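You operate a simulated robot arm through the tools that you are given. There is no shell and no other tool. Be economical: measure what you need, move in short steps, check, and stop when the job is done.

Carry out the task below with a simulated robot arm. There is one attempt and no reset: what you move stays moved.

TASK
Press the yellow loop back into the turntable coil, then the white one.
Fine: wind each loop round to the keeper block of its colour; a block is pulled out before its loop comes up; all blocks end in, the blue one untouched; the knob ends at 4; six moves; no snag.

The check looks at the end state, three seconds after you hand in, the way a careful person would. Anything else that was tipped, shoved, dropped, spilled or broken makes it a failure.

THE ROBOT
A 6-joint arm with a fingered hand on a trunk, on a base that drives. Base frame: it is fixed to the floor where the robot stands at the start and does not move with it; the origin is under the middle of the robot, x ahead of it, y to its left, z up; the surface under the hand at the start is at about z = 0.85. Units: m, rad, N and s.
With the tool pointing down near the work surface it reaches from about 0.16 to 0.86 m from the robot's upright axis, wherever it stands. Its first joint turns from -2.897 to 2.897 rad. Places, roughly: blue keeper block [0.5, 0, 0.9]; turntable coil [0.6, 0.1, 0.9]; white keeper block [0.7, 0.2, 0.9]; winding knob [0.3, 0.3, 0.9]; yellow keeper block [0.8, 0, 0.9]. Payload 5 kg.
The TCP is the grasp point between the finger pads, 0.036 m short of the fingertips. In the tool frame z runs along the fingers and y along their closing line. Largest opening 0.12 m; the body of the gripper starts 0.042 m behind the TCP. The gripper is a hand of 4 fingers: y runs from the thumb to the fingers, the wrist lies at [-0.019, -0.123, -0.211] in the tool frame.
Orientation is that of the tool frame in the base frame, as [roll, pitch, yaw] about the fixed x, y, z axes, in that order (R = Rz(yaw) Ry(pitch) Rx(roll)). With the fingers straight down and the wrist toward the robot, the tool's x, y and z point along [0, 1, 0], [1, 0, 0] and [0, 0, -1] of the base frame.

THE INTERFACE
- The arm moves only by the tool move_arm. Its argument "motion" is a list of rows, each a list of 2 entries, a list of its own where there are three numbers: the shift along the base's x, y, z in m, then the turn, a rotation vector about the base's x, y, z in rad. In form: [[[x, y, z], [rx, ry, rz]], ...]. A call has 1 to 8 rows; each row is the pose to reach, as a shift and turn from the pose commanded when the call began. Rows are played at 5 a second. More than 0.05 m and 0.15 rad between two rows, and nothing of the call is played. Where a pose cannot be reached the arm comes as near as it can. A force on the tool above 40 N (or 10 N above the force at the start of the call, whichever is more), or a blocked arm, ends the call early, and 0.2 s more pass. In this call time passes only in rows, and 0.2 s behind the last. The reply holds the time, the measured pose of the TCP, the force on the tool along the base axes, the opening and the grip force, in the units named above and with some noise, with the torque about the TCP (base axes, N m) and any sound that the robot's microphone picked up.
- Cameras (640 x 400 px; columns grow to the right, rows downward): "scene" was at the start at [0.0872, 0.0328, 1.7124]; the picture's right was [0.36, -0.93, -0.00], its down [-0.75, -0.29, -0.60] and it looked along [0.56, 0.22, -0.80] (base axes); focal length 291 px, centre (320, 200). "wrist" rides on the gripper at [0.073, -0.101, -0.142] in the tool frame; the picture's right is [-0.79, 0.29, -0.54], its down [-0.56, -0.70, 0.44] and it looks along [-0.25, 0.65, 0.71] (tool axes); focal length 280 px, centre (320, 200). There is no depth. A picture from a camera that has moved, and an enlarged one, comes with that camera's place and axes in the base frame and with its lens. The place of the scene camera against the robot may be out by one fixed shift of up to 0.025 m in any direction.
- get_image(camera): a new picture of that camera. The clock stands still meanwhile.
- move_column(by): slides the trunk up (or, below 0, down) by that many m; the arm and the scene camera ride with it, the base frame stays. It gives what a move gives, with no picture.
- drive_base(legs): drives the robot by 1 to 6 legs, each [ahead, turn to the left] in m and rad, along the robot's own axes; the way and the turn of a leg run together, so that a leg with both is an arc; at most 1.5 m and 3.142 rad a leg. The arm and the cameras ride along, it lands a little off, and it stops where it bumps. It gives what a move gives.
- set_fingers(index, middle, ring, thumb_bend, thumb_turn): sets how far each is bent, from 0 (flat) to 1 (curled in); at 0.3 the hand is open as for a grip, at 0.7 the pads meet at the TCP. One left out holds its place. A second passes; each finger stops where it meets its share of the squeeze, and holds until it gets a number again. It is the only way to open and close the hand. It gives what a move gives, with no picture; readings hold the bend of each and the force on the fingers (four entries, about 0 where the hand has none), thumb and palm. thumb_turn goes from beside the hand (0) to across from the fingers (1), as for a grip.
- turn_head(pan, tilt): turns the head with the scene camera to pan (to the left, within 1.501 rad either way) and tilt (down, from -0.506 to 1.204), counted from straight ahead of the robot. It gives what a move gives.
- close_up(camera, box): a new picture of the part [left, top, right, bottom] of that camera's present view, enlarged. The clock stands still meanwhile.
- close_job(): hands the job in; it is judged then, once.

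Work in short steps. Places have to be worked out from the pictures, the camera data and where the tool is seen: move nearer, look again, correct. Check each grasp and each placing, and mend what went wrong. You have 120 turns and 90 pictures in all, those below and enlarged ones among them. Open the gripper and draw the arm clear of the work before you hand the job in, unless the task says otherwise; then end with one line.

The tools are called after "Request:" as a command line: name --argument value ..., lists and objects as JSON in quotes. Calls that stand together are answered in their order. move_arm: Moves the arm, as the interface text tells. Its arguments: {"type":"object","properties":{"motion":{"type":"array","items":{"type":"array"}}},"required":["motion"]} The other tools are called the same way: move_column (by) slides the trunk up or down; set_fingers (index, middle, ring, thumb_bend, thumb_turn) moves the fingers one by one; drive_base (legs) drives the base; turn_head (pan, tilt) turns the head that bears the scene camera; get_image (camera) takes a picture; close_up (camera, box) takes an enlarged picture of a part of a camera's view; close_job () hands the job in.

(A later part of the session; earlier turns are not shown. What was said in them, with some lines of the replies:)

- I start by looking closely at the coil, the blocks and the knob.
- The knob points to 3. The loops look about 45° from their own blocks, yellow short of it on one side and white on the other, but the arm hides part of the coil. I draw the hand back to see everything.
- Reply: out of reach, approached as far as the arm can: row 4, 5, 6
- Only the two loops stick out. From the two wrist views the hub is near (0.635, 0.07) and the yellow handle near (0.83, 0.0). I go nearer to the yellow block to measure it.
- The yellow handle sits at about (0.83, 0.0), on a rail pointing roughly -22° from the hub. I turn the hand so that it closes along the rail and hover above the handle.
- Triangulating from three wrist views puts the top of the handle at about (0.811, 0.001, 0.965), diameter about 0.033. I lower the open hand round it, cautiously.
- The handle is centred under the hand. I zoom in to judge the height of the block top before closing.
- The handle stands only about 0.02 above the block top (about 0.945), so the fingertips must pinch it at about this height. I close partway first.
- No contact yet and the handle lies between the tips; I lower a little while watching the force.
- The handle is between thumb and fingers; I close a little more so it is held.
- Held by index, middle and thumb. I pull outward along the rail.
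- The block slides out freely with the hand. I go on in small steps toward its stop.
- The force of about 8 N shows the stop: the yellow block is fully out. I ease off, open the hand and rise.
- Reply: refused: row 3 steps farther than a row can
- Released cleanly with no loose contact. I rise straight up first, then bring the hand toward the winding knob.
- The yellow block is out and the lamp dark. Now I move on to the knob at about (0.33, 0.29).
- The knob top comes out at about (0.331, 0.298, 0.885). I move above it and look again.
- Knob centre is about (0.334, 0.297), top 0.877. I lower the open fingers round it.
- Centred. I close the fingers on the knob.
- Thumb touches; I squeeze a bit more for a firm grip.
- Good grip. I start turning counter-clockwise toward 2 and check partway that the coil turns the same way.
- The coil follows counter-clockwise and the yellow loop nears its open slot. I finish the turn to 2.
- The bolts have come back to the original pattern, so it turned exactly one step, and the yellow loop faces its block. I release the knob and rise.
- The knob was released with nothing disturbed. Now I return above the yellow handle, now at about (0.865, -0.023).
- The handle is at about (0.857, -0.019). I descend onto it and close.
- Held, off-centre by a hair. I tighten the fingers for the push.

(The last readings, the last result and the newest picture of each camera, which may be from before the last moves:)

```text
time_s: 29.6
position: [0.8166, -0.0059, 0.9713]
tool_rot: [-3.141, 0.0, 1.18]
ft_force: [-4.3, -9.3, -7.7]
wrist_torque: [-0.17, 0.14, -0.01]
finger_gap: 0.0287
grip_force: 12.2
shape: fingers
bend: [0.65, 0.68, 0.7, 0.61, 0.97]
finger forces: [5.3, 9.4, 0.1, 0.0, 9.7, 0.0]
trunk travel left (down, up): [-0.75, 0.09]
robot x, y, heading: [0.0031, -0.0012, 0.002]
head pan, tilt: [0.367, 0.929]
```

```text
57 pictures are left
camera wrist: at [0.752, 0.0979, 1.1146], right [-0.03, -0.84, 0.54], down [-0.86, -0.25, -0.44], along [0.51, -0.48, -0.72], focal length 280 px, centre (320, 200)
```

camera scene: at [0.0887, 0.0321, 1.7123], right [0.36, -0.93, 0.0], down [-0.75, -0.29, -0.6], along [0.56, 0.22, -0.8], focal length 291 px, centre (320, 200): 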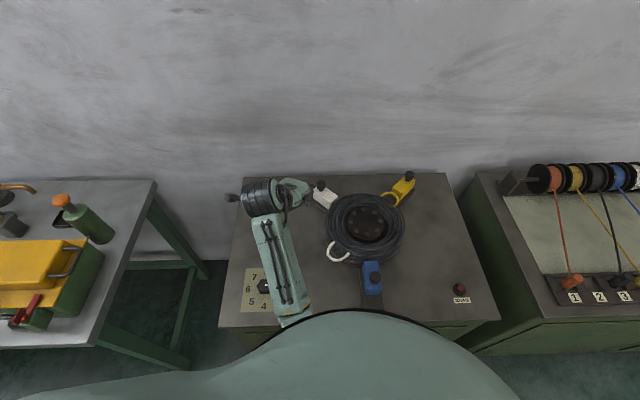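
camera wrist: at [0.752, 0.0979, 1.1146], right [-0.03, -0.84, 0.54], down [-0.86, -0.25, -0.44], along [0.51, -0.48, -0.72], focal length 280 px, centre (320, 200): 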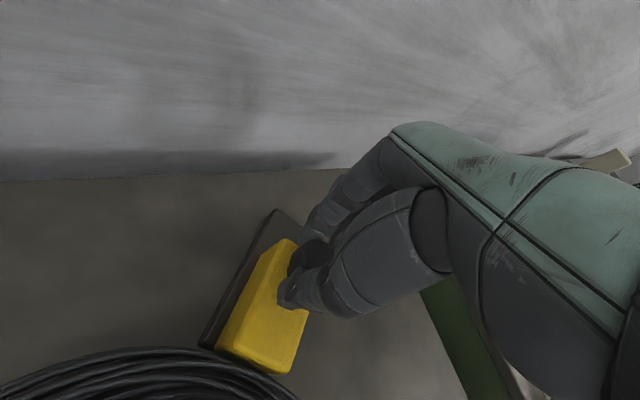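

The loop is being pushed in; there is some sideways force, so I correct y slightly while pressing on to the stop.

Request:
move_arm --motion '[[[-0.004, 0.004, 0], [0, 0, 0]], [[-0.0085, 0.006, 0], [0, 0, 0]], [[-0.013, 0.008, 0], [0, 0, 0]], [[-0.0175, 0.0098, 0], [0, 0, 0]]]'

Request:
get_image --camera "wrist"

```text
time_s: 30.6
position: [0.8062, 0.0003, 0.9729]
tool_rot: [3.138, -0.002, 1.179]
ft_force: [22.6, -27.7, 4.2]
wrist_torque: [-0.94, -0.75, -0.24]
finger_gap: 0.0281
grip_force: 18.2
shape: fingers
bend: [0.58, 0.61, 0.7, 0.67, 0.98]
finger forces: [12.9, 22.6, 0.0, 0.1, 0.9, 0.0]
trunk travel left (down, up): [-0.75, 0.09]
robot x, y, heading: [-0.0002, 0.0022, 0.001]
head pan, tilt: [0.367, 0.929]
```

```text
56 pictures are left
camera wrist: at [0.7394, 0.1044, 1.1164], right [-0.04, -0.84, 0.54], down [-0.86, -0.25, -0.45], along [0.51, -0.48, -0.71], focal length 280 px, centre (320, 200)
```

wrist: 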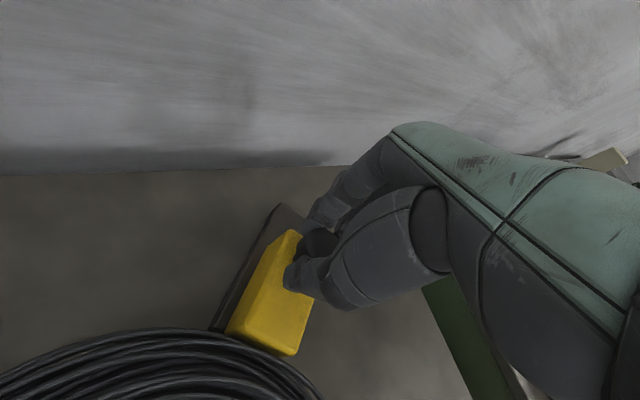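

The force shows the block at its inner stop. I relieve the sideways load, then open and rise.

Request:
move_arm --motion '[[[0.004, -0.004, 0], [0, 0, 0]]]'

Request:
set_fingers --index 0.42 --middle 0.42 --ring 0.42 --thumb_bend 0.42

Request:
move_arm --motion '[[[0, 0, 0.03], [0, 0, 0]], [[0, 0, 0.07], [0, 0, 0]], [[-0.01, 0.01, 0.11], [0, 0, 0.1]], [[-0.03, 0.05, 0.11], [0, 0, 0.2]], [[-0.05, 0.09, 0.11], [0, 0, 0.3]], [[-0.07, 0.13, 0.11], [0, 0, 0.4]], [[-0.09, 0.17, 0.11], [0, 0, 0.5]], [[-0.1, 0.21, 0.11], [0, 0, 0.6]]]'

Request:
close_up --camera "scene" --box '[290, 165, 430, 290]'

Request:
get_image --camera "wrist"

```text
time_s: 31.0
position: [0.8075, -0.0001, 0.9731]
tool_rot: [3.14, -0.002, 1.181]
ft_force: [17.7, -20.4, 8.5]
wrist_torque: [-0.74, -0.64, -0.1]
finger_gap: 0.0275
grip_force: 16.8
shape: fingers
bend: [0.58, 0.62, 0.7, 0.66, 0.97]
finger forces: [11.2, 18.9, 0.0, 0.1, 2.7, 0.1]
trunk travel left (down, up): [-0.75, 0.09]
robot x, y, heading: [0.0014, 0.0032, 0.004]
head pan, tilt: [0.367, 0.929]
```

```text
time_s: 32.0
position: [0.806, 0.0015, 0.9703]
tool_rot: [3.141, -0.001, 1.182]
ft_force: [-0.7, -0.4, 0.1]
wrist_torque: [-0.01, 0.0, -0.02]
finger_gap: 0.0876
grip_force: 0.1
shape: fingers
bend: [0.42, 0.42, 0.42, 0.42, 0.97]
finger forces: [0.0, 0.0, 0.1, 0.1, 0.0, 0.0]
trunk travel left (down, up): [-0.75, 0.09]
robot x, y, heading: [0.0021, 0.0002, 0.002]
head pan, tilt: [0.367, 0.929]
```

```text
time_s: 33.8
position: [0.7065, 0.2152, 1.0821]
tool_rot: [-3.138, 0.004, 1.78]
ft_force: [0.2, 0.6, -1.2]
wrist_torque: [-0.02, -0.02, 0.0]
finger_gap: 0.0879
grip_force: 0.0
shape: fingers
bend: [0.42, 0.42, 0.42, 0.42, 0.97]
finger forces: [0.0, 0.0, 0.0, 0.0, 0.0, 0.0]
trunk travel left (down, up): [-0.75, 0.09]
robot x, y, heading: [-0.0023, -0.001, 0.001]
head pan, tilt: [0.367, 0.929]
```

```text
3.20 times, centred on (360, 228) of scene
camera zoom: at [0.0875, 0.0341, 1.7123], right [0.36, -0.93, 0.0], down [-0.75, -0.29, -0.6], along [0.56, 0.21, -0.8], focal length 932 px, centre (192, 112)
```

zoom: 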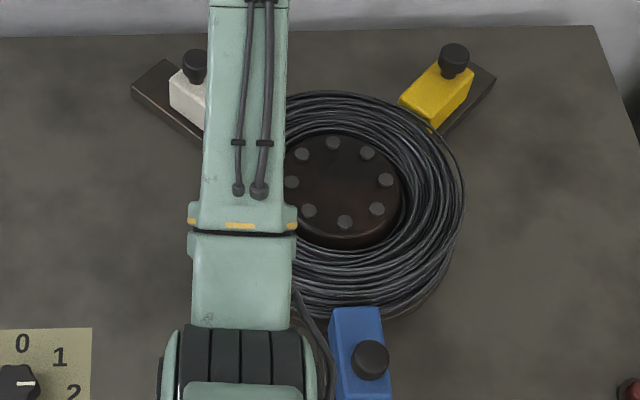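

```text
54 pictures are left
camera wrist: at [0.5934, 0.263, 1.2258], right [0.45, -0.71, 0.54], down [-0.57, -0.7, -0.44], along [0.69, -0.11, -0.71], focal length 280 px, centre (320, 200)
```

wrist: 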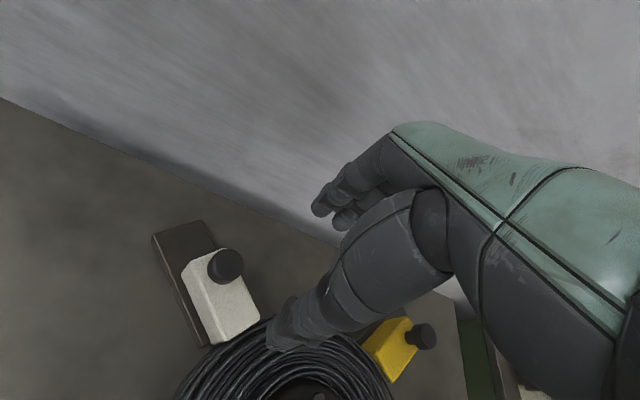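

The yellow loop is back in the coil, its block fully in, lamp dark, knob at 2. The white handle is at about (0.70, 0.253); I turn the hand along its rail (67.5°) above it.

Request:
move_arm --motion '[[[0, 0.01, 0], [0, 0, 0.14]], [[0, 0.02, 0], [0, 0, 0.28]], [[0, 0.03, 0], [0, 0, 0.42]], [[-0.002, 0.037, 0], [0, 0, 0.56]], [[-0.004, 0.037, 0], [0, 0, 0.7]], [[-0.005, 0.037, 0], [0, 0, 0.84]], [[-0.005, 0.037, -0.02], [0, 0, 0.968]]]'

Request:
get_image --camera "wrist"

Request:
get_image --camera "scene"

```text
time_s: 35.4
position: [0.7012, 0.2475, 1.0615]
tool_rot: [-3.141, 0.001, 2.751]
ft_force: [-0.5, 0.0, 0.6]
wrist_torque: [-0.03, 0.02, -0.04]
finger_gap: 0.0878
grip_force: 0.0
shape: fingers
bend: [0.42, 0.42, 0.42, 0.42, 0.97]
finger forces: [0.0, 0.1, 0.0, 0.0, 0.0, 0.0]
trunk travel left (down, up): [-0.75, 0.09]
robot x, y, heading: [0.0016, -0.001, -0.003]
head pan, tilt: [0.367, 0.929]
```

```text
53 pictures are left
camera wrist: at [0.596, 0.1808, 1.2056], right [0.84, -0.03, 0.54], down [0.25, -0.86, -0.44], along [0.48, 0.51, -0.71], focal length 280 px, centre (320, 200)
```

wrist: 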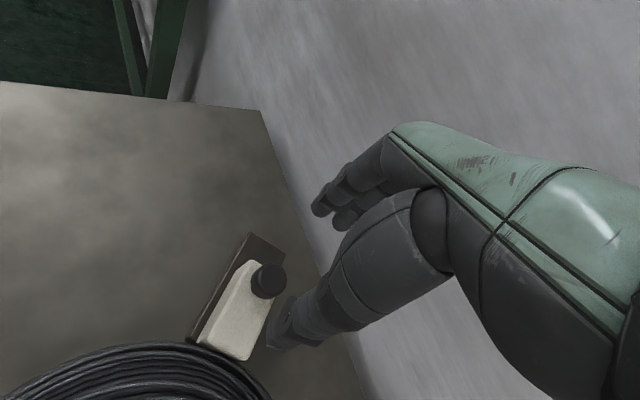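

```text
52 pictures are left
camera scene: at [0.0881, 0.0328, 1.7123], right [0.36, -0.93, 0.0], down [-0.75, -0.29, -0.6], along [0.56, 0.22, -0.8], focal length 291 px, centre (320, 200)
```

scene: 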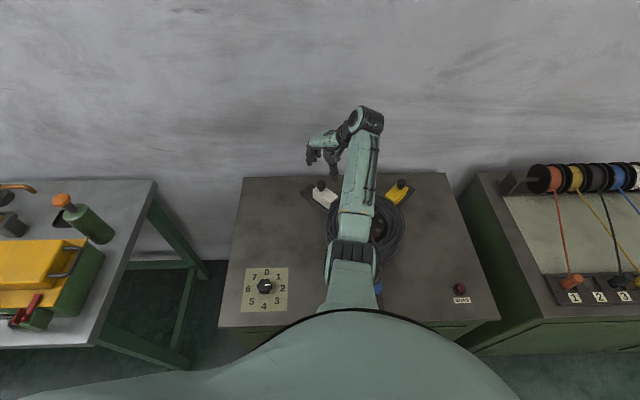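

White handle at (0.698, 0.250). I descend to grip height and close, as with the yellow one.

Request:
move_arm --motion '[[[-0.002, 0.001, -0.03], [0, 0, 0]], [[-0.002, 0.001, -0.06], [0, 0, 0]], [[-0.002, 0.001, -0.08], [0, 0, 0]], [[-0.002, 0.001, -0.09], [0, 0, 0]]]'

Request:
close_up --camera "wrist" --box '[200, 160, 400, 390]'

```text
time_s: 36.4
position: [0.6997, 0.2492, 0.9731]
tool_rot: [3.141, 0.001, 2.748]
ft_force: [-1.1, -0.3, -0.3]
wrist_torque: [-0.02, 0.02, -0.01]
finger_gap: 0.0879
grip_force: 0.1
shape: fingers
bend: [0.42, 0.42, 0.42, 0.42, 0.97]
finger forces: [0.1, 0.0, 0.0, 0.0, 0.1, 0.0]
trunk travel left (down, up): [-0.75, 0.09]
robot x, y, heading: [0.0002, 0.0012, 0.001]
head pan, tilt: [0.367, 0.929]
```

```text
1.74 times, centred on (300, 275) of wrist
camera zoom: at [0.5932, 0.182, 1.1167], right [0.84, -0.04, 0.54], down [0.25, -0.86, -0.44], along [0.48, 0.51, -0.71], focal length 488 px, centre (355, 70)
```

zoom: 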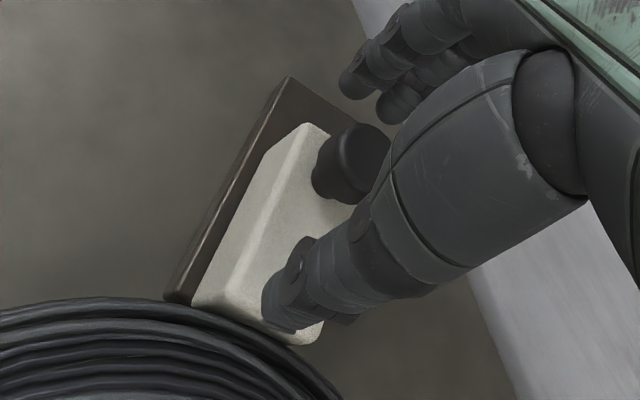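

The handle is between the tips just as with the yellow block; I close.

Request:
set_fingers --index 0.65 --middle 0.65 --ring 0.65 --thumb_bend 0.68

```text
time_s: 37.4
position: [0.7001, 0.2509, 0.974]
tool_rot: [-3.141, 0.001, 2.748]
ft_force: [5.0, 10.1, 0.1]
wrist_torque: [0.26, -0.13, 0.03]
finger_gap: 0.0262
grip_force: 6.9
shape: fingers
bend: [0.6, 0.61, 0.65, 0.66, 0.97]
finger forces: [5.6, 6.5, 0.1, 0.0, 1.7, 0.0]
trunk travel left (down, up): [-0.75, 0.09]
robot x, y, heading: [-0.0, 0.0, 0.003]
head pan, tilt: [0.367, 0.929]
```

Held. I pull it outward along its rail.

Request:
move_arm --motion '[[[0.0038, 0.0092, 0], [0, 0, 0]], [[0.0077, 0.0185, 0], [0, 0, 0]], [[0.0115, 0.0277, 0], [0, 0, 0]], [[0.0153, 0.037, 0], [0, 0, 0]], [[0.0172, 0.0416, 0], [0, 0, 0]], [[0.0191, 0.0462, 0], [0, 0, 0]], [[0.021, 0.0508, 0], [0, 0, 0]], [[0.0226, 0.0545, 0], [0, 0, 0]]]'

Request:
get_image --camera "wrist"

```text
time_s: 39.2
position: [0.7208, 0.3032, 0.9722]
tool_rot: [3.141, -0.001, 2.749]
ft_force: [-0.4, -2.8, -0.6]
wrist_torque: [-0.09, 0.06, 0.02]
finger_gap: 0.026
grip_force: 4.6
shape: fingers
bend: [0.63, 0.64, 0.65, 0.64, 0.97]
finger forces: [1.7, 2.2, 0.0, 0.1, 5.6, 0.1]
trunk travel left (down, up): [-0.75, 0.09]
robot x, y, heading: [-0.0013, 0.0025, -0.004]
head pan, tilt: [0.367, 0.929]
```

```text
50 pictures are left
camera wrist: at [0.6152, 0.236, 1.117], right [0.84, -0.04, 0.54], down [0.25, -0.86, -0.44], along [0.48, 0.51, -0.71], focal length 280 px, centre (320, 200)
```

wrist: 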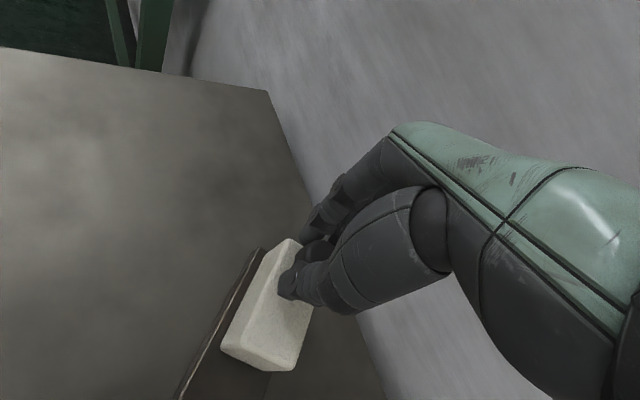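

A few more millimetres to feel the outer stop.

Request:
move_arm --motion '[[[0.0019, 0.0046, 0], [0, 0, 0]], [[0.0031, 0.0074, 0], [0, 0, 0]]]'

```text
time_s: 39.8
position: [0.7233, 0.3097, 0.9747]
tool_rot: [3.141, 0.001, 2.748]
ft_force: [-4.3, -10.2, 5.9]
wrist_torque: [-0.32, 0.19, 0.04]
finger_gap: 0.0288
grip_force: 5.4
shape: fingers
bend: [0.65, 0.65, 0.65, 0.62, 0.97]
finger forces: [0.0, 0.0, 0.0, 0.1, 10.2, 0.0]
trunk travel left (down, up): [-0.75, 0.09]
robot x, y, heading: [0.0032, 0.0002, 0.003]
head pan, tilt: [0.367, 0.929]
```

White block at its outer stop (about 10 N). I release, rise and go back toward the knob.

Request:
set_fingers --index 0.42 --middle 0.42 --ring 0.42 --thumb_bend 0.42

Request:
move_arm --motion '[[[0, 0, 0.03], [0, 0, 0]], [[0, 0, 0.07], [0, 0, 0]], [[-0.02, -0.01, 0.1], [0, 0, -0.1]], [[-0.06, -0.015, 0.1], [0, 0, -0.2]], [[-0.1, -0.015, 0.1], [0, 0, -0.3]], [[-0.14, -0.015, 0.1], [0, 0, -0.39]], [[-0.18, -0.015, 0.1], [0, 0, -0.39]], [[-0.22, -0.015, 0.1], [0, 0, -0.39]]]'

Request:
move_arm --motion '[[[-0.04, 0, 0], [0, 0, 0]], [[-0.08, 0.0, 0], [0, 0, 0]], [[-0.12, 0.0, -0.02], [0, 0, 0]], [[-0.15, 0.0, -0.05], [0, 0, 0]], [[-0.168, 0.003, -0.09], [0, 0, 0]]]'

Request:
get_image --camera "wrist"

Request:
get_image --camera "scene"

```text
time_s: 40.8
position: [0.7241, 0.3115, 0.9726]
tool_rot: [3.141, 0.0, 2.749]
ft_force: [0.4, -0.5, 0.5]
wrist_torque: [-0.01, 0.0, 0.01]
finger_gap: 0.0878
grip_force: 0.1
shape: fingers
bend: [0.42, 0.42, 0.42, 0.42, 0.97]
finger forces: [0.0, 0.0, 0.1, 0.0, 0.1, 0.1]
trunk travel left (down, up): [-0.75, 0.09]
robot x, y, heading: [-0.0019, -0.0029, -0.002]
head pan, tilt: [0.367, 0.929]
```

```text
time_s: 42.6
position: [0.5008, 0.2934, 1.0742]
tool_rot: [3.14, -0.001, 2.358]
ft_force: [0.1, -0.2, 0.5]
wrist_torque: [-0.04, -0.01, -0.01]
finger_gap: 0.0879
grip_force: 0.1
shape: fingers
bend: [0.42, 0.42, 0.42, 0.42, 0.98]
finger forces: [0.0, 0.0, 0.0, 0.1, 0.0, 0.0]
trunk travel left (down, up): [-0.75, 0.09]
robot x, y, heading: [0.0004, 0.002, 0.005]
head pan, tilt: [0.367, 0.929]
```

```text
time_s: 43.8
position: [0.3356, 0.2961, 0.9815]
tool_rot: [3.14, 0.002, 2.36]
ft_force: [0.3, -0.6, -0.5]
wrist_torque: [0.0, 0.0, 0.0]
finger_gap: 0.0879
grip_force: 0.1
shape: fingers
bend: [0.42, 0.42, 0.42, 0.42, 0.98]
finger forces: [0.1, 0.1, 0.1, 0.0, 0.0, 0.0]
trunk travel left (down, up): [-0.75, 0.09]
robot x, y, heading: [-0.0, -0.0023, 0.0]
head pan, tilt: [0.367, 0.929]
```

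```text
49 pictures are left
camera wrist: at [0.2119, 0.2744, 1.1249], right [0.76, -0.35, 0.54], down [-0.1, -0.89, -0.44], along [0.64, 0.29, -0.71], focal length 280 px, centre (320, 200)
```

wrist: 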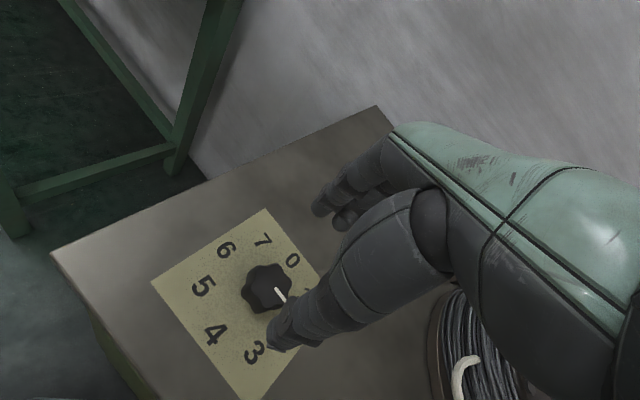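

```text
48 pictures are left
camera scene: at [0.0871, 0.0324, 1.7124], right [0.36, -0.93, 0.0], down [-0.75, -0.29, -0.6], along [0.56, 0.22, -0.8], focal length 291 px, centre (320, 200)
```

scene: 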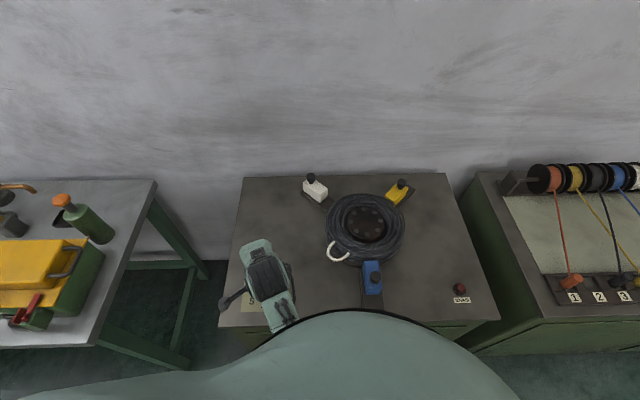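

White out, yellow in, lamp dark, knob at 2. I descend onto the knob and grip it.

Request:
move_arm --motion '[[[0, 0, -0.03], [0, 0, 0]], [[0, 0.001, -0.06], [0, 0, 0]], [[0, 0.001, -0.083], [0, 0, 0]]]'

Request:
set_fingers --index 0.66 --middle 0.66 --ring 0.66 --thumb_bend 0.66

Request:
close_up --camera "wrist" --box '[160, 160, 480, 400]'

```text
time_s: 44.6
position: [0.3362, 0.2994, 0.8988]
tool_rot: [-3.141, 0.0, 2.358]
ft_force: [-0.1, 0.4, -0.2]
wrist_torque: [0.01, -0.03, -0.03]
finger_gap: 0.088
grip_force: 0.0
shape: fingers
bend: [0.42, 0.42, 0.42, 0.42, 0.98]
finger forces: [0.0, 0.0, 0.1, 0.0, 0.1, 0.1]
trunk travel left (down, up): [-0.75, 0.09]
robot x, y, heading: [0.0003, -0.0021, 0.001]
head pan, tilt: [0.367, 0.929]
```

```text
time_s: 45.6
position: [0.337, 0.2997, 0.8986]
tool_rot: [-3.141, 0.0, 2.358]
ft_force: [2.0, -1.2, -2.7]
wrist_torque: [-0.04, -0.05, 0.03]
finger_gap: 0.0371
grip_force: 9.1
shape: fingers
bend: [0.61, 0.62, 0.66, 0.59, 0.97]
finger forces: [4.2, 4.5, 0.0, 0.0, 8.7, 0.0]
trunk travel left (down, up): [-0.75, 0.09]
robot x, y, heading: [-0.0009, 0.0005, -0.0]
head pan, tilt: [0.367, 0.929]
```

```text
1.67 times, centred on (320, 280) of wrist
camera zoom: at [0.2131, 0.2768, 1.0424], right [0.76, -0.35, 0.54], down [-0.1, -0.89, -0.44], along [0.64, 0.28, -0.71], focal length 467 px, centre (320, 67)
```

zoom: 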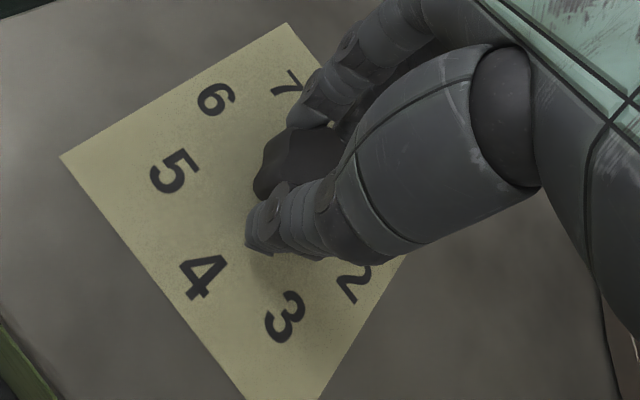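

Firm grip. I turn clockwise in one sweep past 3, toward 4, holding the knob throughout.

Request:
move_arm --motion '[[[-0.001, -0.001, 0], [0, 0, -0.147]], [[-0.001, -0.001, 0], [0, 0, -0.294]], [[-0.001, -0.001, 0], [0, 0, -0.441]], [[-0.001, -0.001, 0], [0, 0, -0.588]], [[-0.001, -0.001, 0], [0, 0, -0.735]], [[-0.001, -0.001, 0], [0, 0, -0.882]], [[-0.001, -0.001, 0], [0, 0, -1.029]], [[-0.001, -0.001, 0], [0, 0, -1.176]]]'

Request:
close_up --camera "scene" --box '[290, 165, 430, 290]'

Request:
close_up --camera "wrist" --box '[160, 160, 480, 400]'

```text
time_s: 47.4
position: [0.3366, 0.2992, 0.8984]
tool_rot: [-3.141, -0.001, 1.179]
ft_force: [8.0, -6.2, -2.1]
wrist_torque: [-0.27, -0.33, 0.05]
finger_gap: 0.0368
grip_force: 10.1
shape: fingers
bend: [0.59, 0.61, 0.66, 0.61, 0.98]
finger forces: [7.1, 7.9, 0.0, 0.0, 5.2, 0.0]
trunk travel left (down, up): [-0.75, 0.09]
robot x, y, heading: [-0.0024, -0.0011, -0.001]
head pan, tilt: [0.367, 0.929]
```

```text
3.20 times, centred on (360, 228) of scene
camera zoom: at [0.0889, 0.0324, 1.7123], right [0.36, -0.93, 0.0], down [-0.75, -0.29, -0.6], along [0.56, 0.22, -0.8], focal length 932 px, centre (192, 112)
```

zoom: 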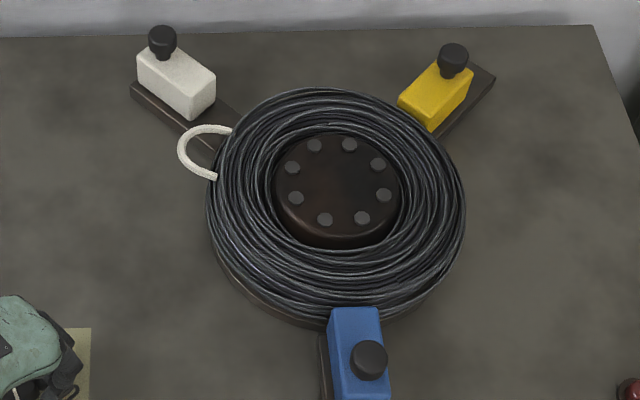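

```text
1.67 times, centred on (320, 280) of wrist
camera zoom: at [0.2704, 0.4024, 1.0428], right [-0.03, -0.84, 0.54], down [-0.86, -0.25, -0.44], along [0.51, -0.48, -0.71], focal length 467 px, centre (320, 67)
```

zoom: 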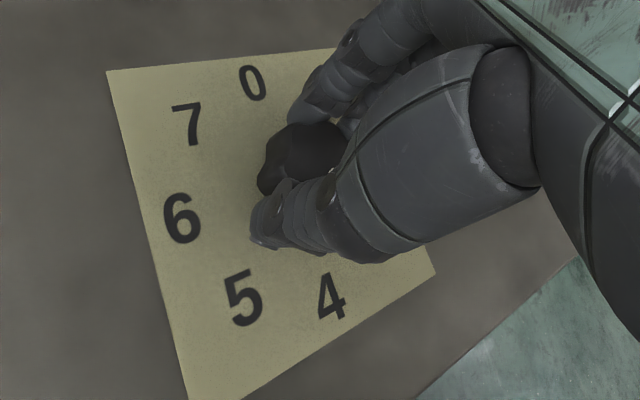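

The white loop approaches its open slot as planned; I finish the remaining 0.39 rad.

Request:
move_arm --motion '[[[0, 0, 0], [0, 0, -0.13]], [[0, 0, 0], [0, 0, -0.26]], [[0, 0, 0], [0, 0, -0.393]]]'

Request:
close_up --camera "scene" --box '[290, 165, 430, 290]'

Request:
close_up --camera "wrist" --box '[160, 160, 480, 400]'

```text
time_s: 48.2
position: [0.3369, 0.2989, 0.8997]
tool_rot: [3.141, -0.001, 0.788]
ft_force: [6.7, -10.8, 1.7]
wrist_torque: [-0.44, -0.29, 0.03]
finger_gap: 0.037
grip_force: 10.7
shape: fingers
bend: [0.59, 0.6, 0.66, 0.61, 0.98]
finger forces: [7.9, 8.6, 0.0, 0.0, 5.1, 0.0]
trunk travel left (down, up): [-0.75, 0.09]
robot x, y, heading: [-0.0007, -0.0007, -0.0]
head pan, tilt: [0.367, 0.929]
```

```text
3.20 times, centred on (360, 228) of scene
camera zoom: at [0.0885, 0.0315, 1.7123], right [0.36, -0.93, 0.0], down [-0.75, -0.29, -0.6], along [0.56, 0.22, -0.8], focal length 932 px, centre (192, 112)
```

zoom: 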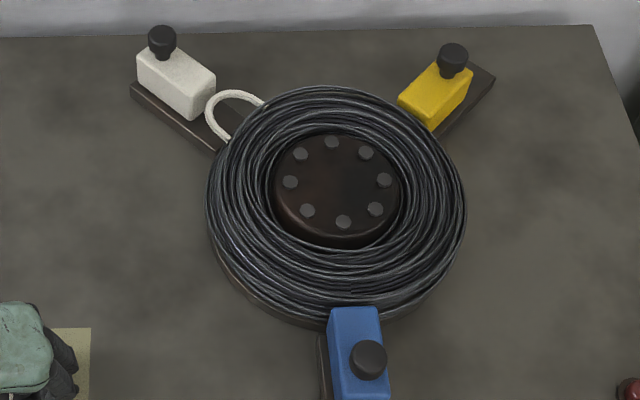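

```text
1.67 times, centred on (320, 280) of wrist
camera zoom: at [0.316, 0.4194, 1.0427], right [-0.35, -0.76, 0.54], down [-0.89, 0.1, -0.44], along [0.28, -0.64, -0.71], focal length 467 px, centre (320, 67)
```

zoom: 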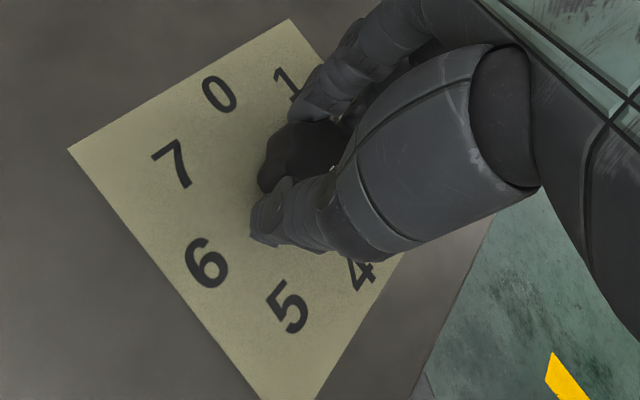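

The bolts are back on pattern and the white loop faces its block; the knob is at 4. I release, rise, and travel back to the white block.

Request:
set_fingers --index 0.42 --middle 0.42 --ring 0.42 --thumb_bend 0.42

Request:
move_arm --motion '[[[0, 0, 0.03], [0, 0, 0]], [[0, 0, 0.07], [0, 0, 0]], [[0, 0, 0.11], [0, 0, 0.14]], [[0.02, 0, 0.14], [0, 0, 0.28]], [[0.05, 0, 0.16], [0, 0, 0.42]], [[0.09, 0, 0.17], [0, 0, 0.56]], [[0.13, 0, 0.175], [0, 0, 0.7]], [[0.17, 0, 0.175], [0, 0, 0.84]]]'

Request:
move_arm --motion '[[[0.03, 0, 0], [0, 0, 0.14]], [[0.06, 0, 0], [0, 0, 0.28]], [[0.09, 0, 0], [0, 0, 0.42]], [[0.12, 0, 0], [0, 0, 0.56]], [[0.15, 0, 0], [0, 0, 0.7]], [[0.18, 0.002, 0], [0, 0, 0.84]], [[0.2, 0.004, 0], [0, 0, 0.98]], [[0.213, 0.006, -0.02], [0, 0, 1.12]]]'

Request:
get_image --camera "wrist"

Request:
get_image --camera "scene"

```text
time_s: 49.2
position: [0.3351, 0.2983, 0.8985]
tool_rot: [3.141, -0.001, 0.792]
ft_force: [0.1, 0.2, -0.7]
wrist_torque: [-0.04, 0.0, -0.01]
finger_gap: 0.0878
grip_force: 0.0
shape: fingers
bend: [0.42, 0.42, 0.42, 0.42, 0.98]
finger forces: [0.1, 0.0, 0.0, 0.0, 0.0, 0.0]
trunk travel left (down, up): [-0.75, 0.09]
robot x, y, heading: [-0.0009, 0.0015, -0.008]
head pan, tilt: [0.367, 0.929]
```

```text
time_s: 51.0
position: [0.5091, 0.2989, 1.0732]
tool_rot: [-3.14, 0.001, 1.632]
ft_force: [-0.1, -0.7, -0.8]
wrist_torque: [0.02, 0.03, 0.0]
finger_gap: 0.088
grip_force: 0.1
shape: fingers
bend: [0.42, 0.42, 0.42, 0.42, 0.98]
finger forces: [0.0, 0.2, 0.1, 0.0, 0.0, 0.0]
out of reach, approached as far as the arm can: row 1, 2, 3, 4, 5
trunk travel left (down, up): [-0.75, 0.09]
robot x, y, heading: [0.0004, 0.0001, -0.0]
head pan, tilt: [0.367, 0.929]
```

```text
time_s: 52.8
position: [0.7193, 0.3042, 1.0529]
tool_rot: [-3.141, -0.002, 2.752]
ft_force: [-0.5, 0.2, -0.5]
wrist_torque: [-0.02, 0.01, 0.01]
finger_gap: 0.0879
grip_force: 0.1
shape: fingers
bend: [0.42, 0.42, 0.42, 0.42, 0.98]
finger forces: [0.0, 0.0, 0.1, 0.0, 0.1, 0.1]
trunk travel left (down, up): [-0.75, 0.09]
robot x, y, heading: [0.0022, 0.0033, -0.003]
head pan, tilt: [0.367, 0.929]
```

```text
42 pictures are left
camera wrist: at [0.6138, 0.2377, 1.1967], right [0.84, -0.03, 0.54], down [0.25, -0.86, -0.44], along [0.48, 0.51, -0.71], focal length 280 px, centre (320, 200)
```

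wrist: 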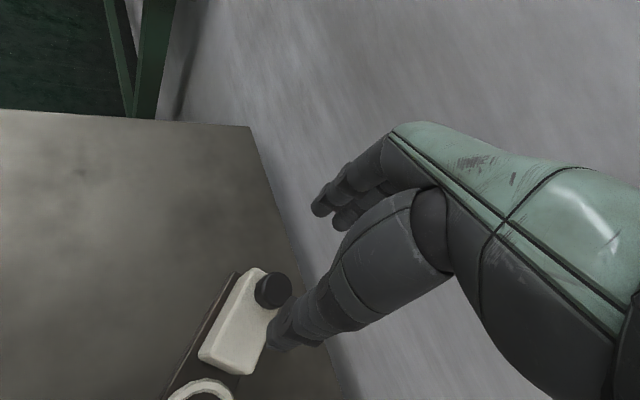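

```text
41 pictures are left
camera scene: at [0.0885, 0.0327, 1.7123], right [0.36, -0.93, 0.0], down [-0.75, -0.29, -0.6], along [0.56, 0.21, -0.8], focal length 291 px, centre (320, 200)
```

scene: 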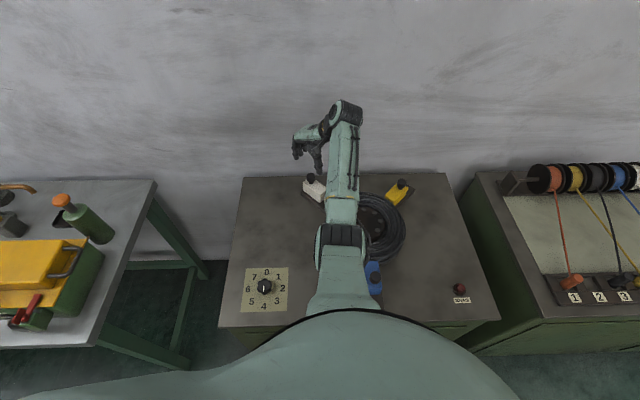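

I check the knob pointer after that release, since the first rows were reported as out of reach.

Request:
close_up --camera "scene" --box '[225, 255, 305, 325]'

Request:
move_arm --motion '[[[-0.001, -0.005, -0.03], [0, 0, 0]], [[-0.001, -0.005, -0.06], [0, 0, 0]], [[-0.001, -0.005, -0.082], [0, 0, 0]]]'

Request:
close_up --camera "wrist" --box '[200, 160, 400, 390]'

```text
5.71 times, centred on (265, 290) of scene
camera zoom: at [0.0885, 0.0327, 1.7123], right [0.36, -0.93, 0.0], down [-0.75, -0.29, -0.6], along [0.56, 0.21, -0.8], focal length 1664 px, centre (634, -314)
```

zoom: 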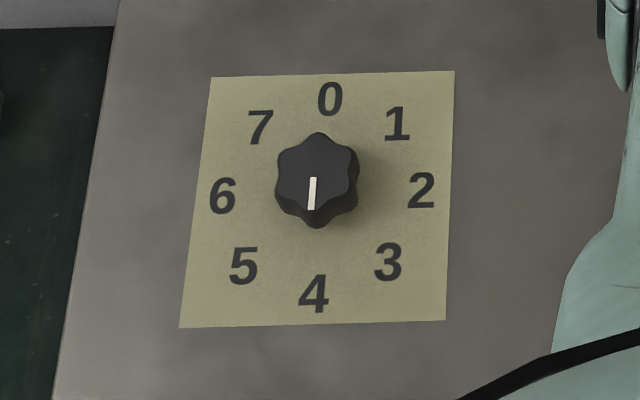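

```text
time_s: 53.6
position: [0.7171, 0.3016, 0.9728]
tool_rot: [-3.141, 0.0, 2.748]
ft_force: [-0.4, 0.2, 0.9]
wrist_torque: [0.01, 0.0, 0.01]
finger_gap: 0.0879
grip_force: 0.1
shape: fingers
bend: [0.42, 0.42, 0.42, 0.42, 0.98]
finger forces: [0.0, 0.1, 0.0, 0.0, 0.0, 0.0]
trunk travel left (down, up): [-0.75, 0.09]
robot x, y, heading: [-0.0008, 0.0018, -0.001]
head pan, tilt: [0.367, 0.929]
```

```text
1.74 times, centred on (300, 275) of wrist
camera zoom: at [0.6127, 0.2348, 1.1179], right [0.84, -0.04, 0.54], down [0.25, -0.86, -0.44], along [0.48, 0.51, -0.71], focal length 488 px, centre (355, 70)
```

zoom: 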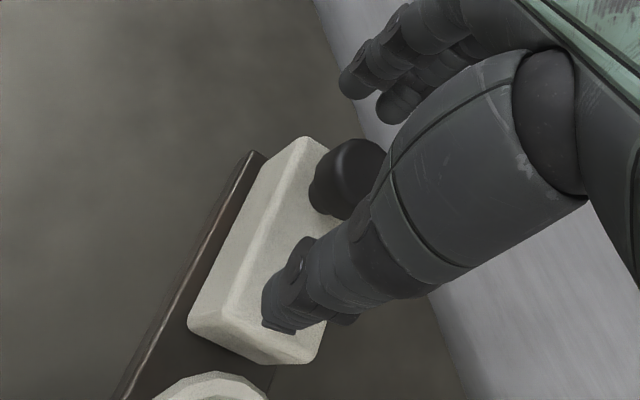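

The knob stands at 4. The handle is between the tips; I grip and push inward along the rail to about (0.699, 0.250).

Request:
set_fingers --index 0.72 --middle 0.72 --ring 0.68 --thumb_bend 0.67

Request:
move_arm --motion '[[[-0.0034, -0.0092, 0], [0, 0, 0]], [[-0.0069, -0.0185, 0], [0, 0, 0]], [[-0.0107, -0.0277, 0], [0, 0, 0]], [[-0.0145, -0.037, 0], [0, 0, 0]], [[-0.0165, -0.0416, 0], [0, 0, 0]], [[-0.0184, -0.0462, 0], [0, 0, 0]], [[-0.02, -0.0508, 0], [0, 0, 0]]]'

Request:
get_image --camera "wrist"

```text
time_s: 54.6
position: [0.7189, 0.3026, 0.9743]
tool_rot: [-3.14, -0.001, 2.749]
ft_force: [-1.3, 1.8, -4.0]
wrist_torque: [-0.07, 0.14, 0.09]
finger_gap: 0.0223
grip_force: 9.8
shape: fingers
bend: [0.71, 0.66, 0.68, 0.62, 0.97]
finger forces: [5.9, 5.8, 0.0, 0.1, 8.0, 0.1]
trunk travel left (down, up): [-0.75, 0.09]
robot x, y, heading: [0.0008, -0.0004, -0.005]
head pan, tilt: [0.367, 0.929]
```

```text
time_s: 56.2
position: [0.6988, 0.254, 0.9749]
tool_rot: [3.139, 0.004, 2.75]
ft_force: [6.7, 22.6, 7.4]
wrist_torque: [0.74, -0.3, 0.15]
finger_gap: 0.0225
grip_force: 12.3
shape: fingers
bend: [0.71, 0.62, 0.68, 0.65, 0.97]
finger forces: [9.0, 14.7, 0.0, 0.0, 1.5, 0.0]
trunk travel left (down, up): [-0.75, 0.09]
robot x, y, heading: [-0.001, -0.0022, 0.002]
head pan, tilt: [0.367, 0.929]
```

```text
38 pictures are left
camera wrist: at [0.5924, 0.1868, 1.1172], right [0.84, -0.04, 0.55], down [0.25, -0.86, -0.44], along [0.48, 0.51, -0.71], focal length 280 px, centre (320, 200)
```

wrist: 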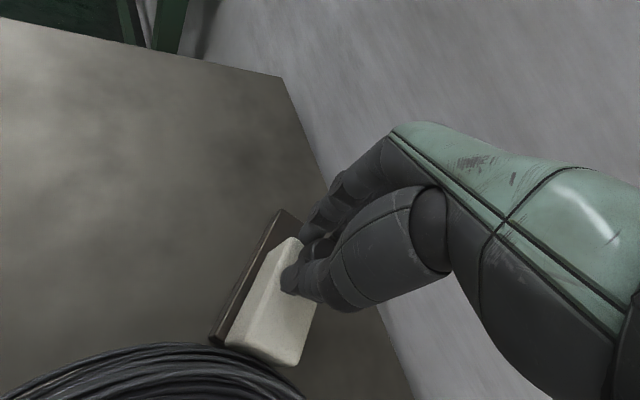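

About 22 N; I press a few millimetres more to be sure it reaches the stop.

Request:
move_arm --motion '[[[-0.001, -0.0025, 0], [0, 0, 0]], [[-0.002, -0.005, 0], [0, 0, 0]], [[-0.0025, -0.006, 0], [0, 0, 0]]]'

Request:
get_image --camera "wrist"

```text
time_s: 57.0
position: [0.6966, 0.2488, 0.9739]
tool_rot: [3.137, 0.003, 2.751]
ft_force: [12.4, 29.9, 19.8]
wrist_torque: [1.22, -0.71, 0.26]
finger_gap: 0.0259
grip_force: 15.0
shape: fingers
bend: [0.71, 0.58, 0.68, 0.67, 0.97]
finger forces: [8.7, 22.2, 0.1, 0.0, 0.0, 0.1]
trunk travel left (down, up): [-0.75, 0.09]
robot x, y, heading: [0.0001, 0.0046, 0.004]
head pan, tilt: [0.367, 0.929]
```

```text
37 pictures are left
camera wrist: at [0.5891, 0.1801, 1.1167], right [0.84, -0.04, 0.55], down [0.25, -0.86, -0.44], along [0.49, 0.51, -0.71], focal length 280 px, centre (320, 200)
```

wrist: 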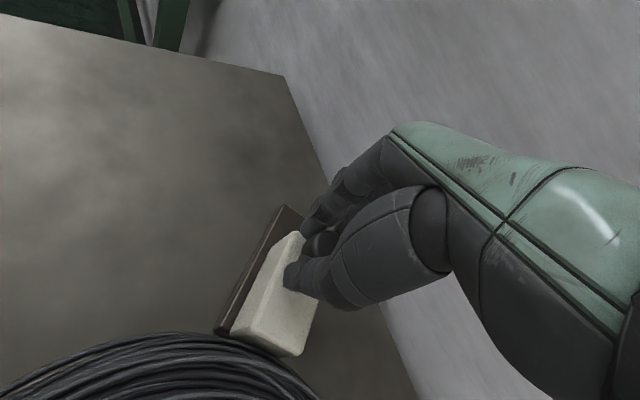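

It is against the stop. I open, rise and draw the hand away to check.

Request:
set_fingers --index 0.42 --middle 0.42 --ring 0.42 --thumb_bend 0.42

Request:
move_arm --motion '[[[0, 0, 0.03], [0, 0, 0]], [[0, 0, 0.07], [0, 0, 0]], [[0, 0.01, 0.11], [0, 0, -0.12]], [[-0.02, 0.03, 0.13], [0, 0, -0.26]], [[-0.05, 0.05, 0.14], [0, 0, -0.4]], [[-0.08, 0.08, 0.14], [0, 0, -0.54]], [[-0.11, 0.11, 0.14], [0, 0, -0.68]], [[-0.14, 0.14, 0.14], [0, 0, -0.82]]]'

Request:
get_image --camera "scene"

Request:
close_up --camera "scene" --box '[290, 165, 430, 290]'

```text
time_s: 58.0
position: [0.6953, 0.242, 0.9719]
tool_rot: [3.14, 0.001, 2.749]
ft_force: [0.3, -1.5, -0.3]
wrist_torque: [0.01, -0.01, -0.01]
finger_gap: 0.088
grip_force: 0.0
shape: fingers
bend: [0.42, 0.42, 0.42, 0.42, 0.97]
finger forces: [0.0, 0.0, 0.1, 0.0, 0.1, 0.1]
trunk travel left (down, up): [-0.75, 0.09]
robot x, y, heading: [-0.0007, -0.0004, 0.002]
head pan, tilt: [0.367, 0.929]
```

```text
time_s: 59.8
position: [0.5512, 0.3811, 1.1145]
tool_rot: [3.141, 0.002, 1.927]
ft_force: [0.4, 0.5, -0.2]
wrist_torque: [0.02, -0.06, 0.01]
finger_gap: 0.0876
grip_force: 0.0
shape: fingers
bend: [0.42, 0.42, 0.42, 0.42, 0.98]
finger forces: [0.0, 0.0, 0.0, 0.0, 0.0, 0.0]
trunk travel left (down, up): [-0.75, 0.09]
robot x, y, heading: [0.0017, -0.0002, 0.003]
head pan, tilt: [0.367, 0.929]
```

```text
36 pictures are left
camera scene: at [0.085, 0.0345, 1.7125], right [0.36, -0.93, 0.0], down [-0.75, -0.29, -0.6], along [0.56, 0.21, -0.8], focal length 291 px, centre (320, 200)
```

scene: 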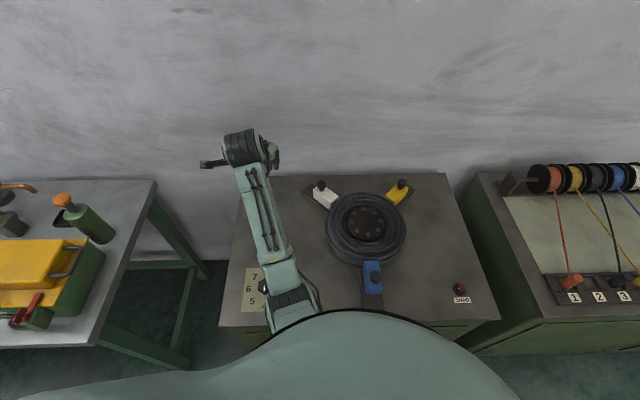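

```text
3.20 times, centred on (360, 228) of scene
camera zoom: at [0.085, 0.0345, 1.7125], right [0.36, -0.93, 0.0], down [-0.75, -0.29, -0.6], along [0.56, 0.21, -0.8], focal length 932 px, centre (192, 112)
```

zoom: 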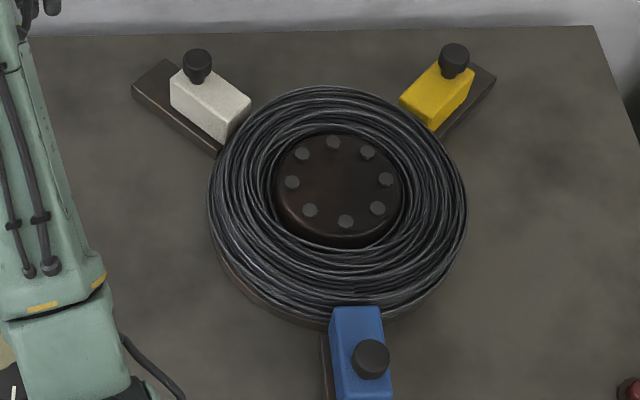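

Both loops are in, all blocks are home, the blue one is untouched and the lamp is dark. I open the hand fully and check the knob and lamp a last time.

Request:
set_fingers --index 0.3 --middle 0.3 --ring 0.3 --thumb_bend 0.3

Request:
move_arm --motion '[[[0.04, 0, 0.02], [0, 0, 0]], [[0.08, 0, 0.03], [0, 0, 0]], [[0.12, 0.0, 0.03], [0, 0, 0]]]'

Request:
close_up --camera "scene" --box '[225, 255, 305, 325]'

Request:
close_up --camera "scene" --box '[430, 270, 490, 320]'

```text
time_s: 60.8
position: [0.5526, 0.3805, 1.1144]
tool_rot: [3.141, 0.001, 1.931]
ft_force: [-0.2, -0.1, -0.1]
wrist_torque: [-0.01, -0.01, -0.02]
finger_gap: 0.1229
grip_force: 0.1
shape: fingers
bend: [0.3, 0.3, 0.3, 0.3, 0.98]
finger forces: [0.0, 0.0, 0.1, 0.0, 0.0, 0.0]
trunk travel left (down, up): [-0.75, 0.09]
robot x, y, heading: [-0.0004, -0.0005, 0.005]
head pan, tilt: [0.367, 0.929]
```

```text
time_s: 61.6
position: [0.6745, 0.3843, 1.1422]
tool_rot: [-3.138, 0.0, 1.93]
ft_force: [0.3, 0.0, -0.6]
wrist_torque: [-0.01, 0.04, 0.01]
finger_gap: 0.123
grip_force: 0.1
shape: fingers
bend: [0.3, 0.3, 0.3, 0.3, 0.98]
finger forces: [0.0, 0.1, 0.0, 0.0, 0.0, 0.0]
trunk travel left (down, up): [-0.75, 0.09]
robot x, y, heading: [-0.0015, -0.0007, -0.001]
head pan, tilt: [0.367, 0.929]
```

```text
5.71 times, centred on (265, 290) of scene
camera zoom: at [0.0885, 0.0327, 1.7123], right [0.36, -0.93, 0.0], down [-0.75, -0.29, -0.6], along [0.56, 0.22, -0.8], focal length 1664 px, centre (634, -314)
```

zoom: 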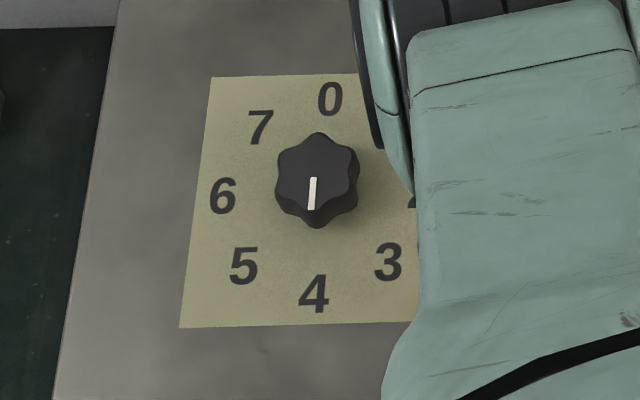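

```text
8.00 times, centred on (460, 295) of scene
camera zoom: at [0.0885, 0.0327, 1.7123], right [0.36, -0.93, 0.0], down [-0.75, -0.29, -0.6], along [0.56, 0.22, -0.8], focal length 2330 px, centre (-800, -560)
```

zoom: 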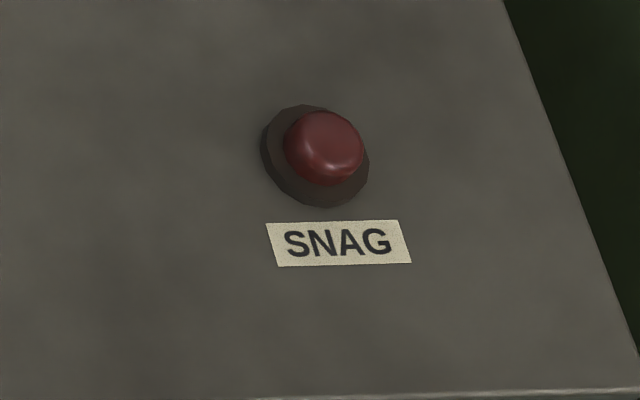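

The knob is at 4, the snag lamp is dark and the hand is open and clear; I hand the job in.

Request:
close_job

```text
The job is handed in.
```

I pressed the yellow loop and then the white loop back into the coil in six moves. All three blocks are in, I didn't touch the blue one, the knob is at 4 and the snag lamp stayed dark.
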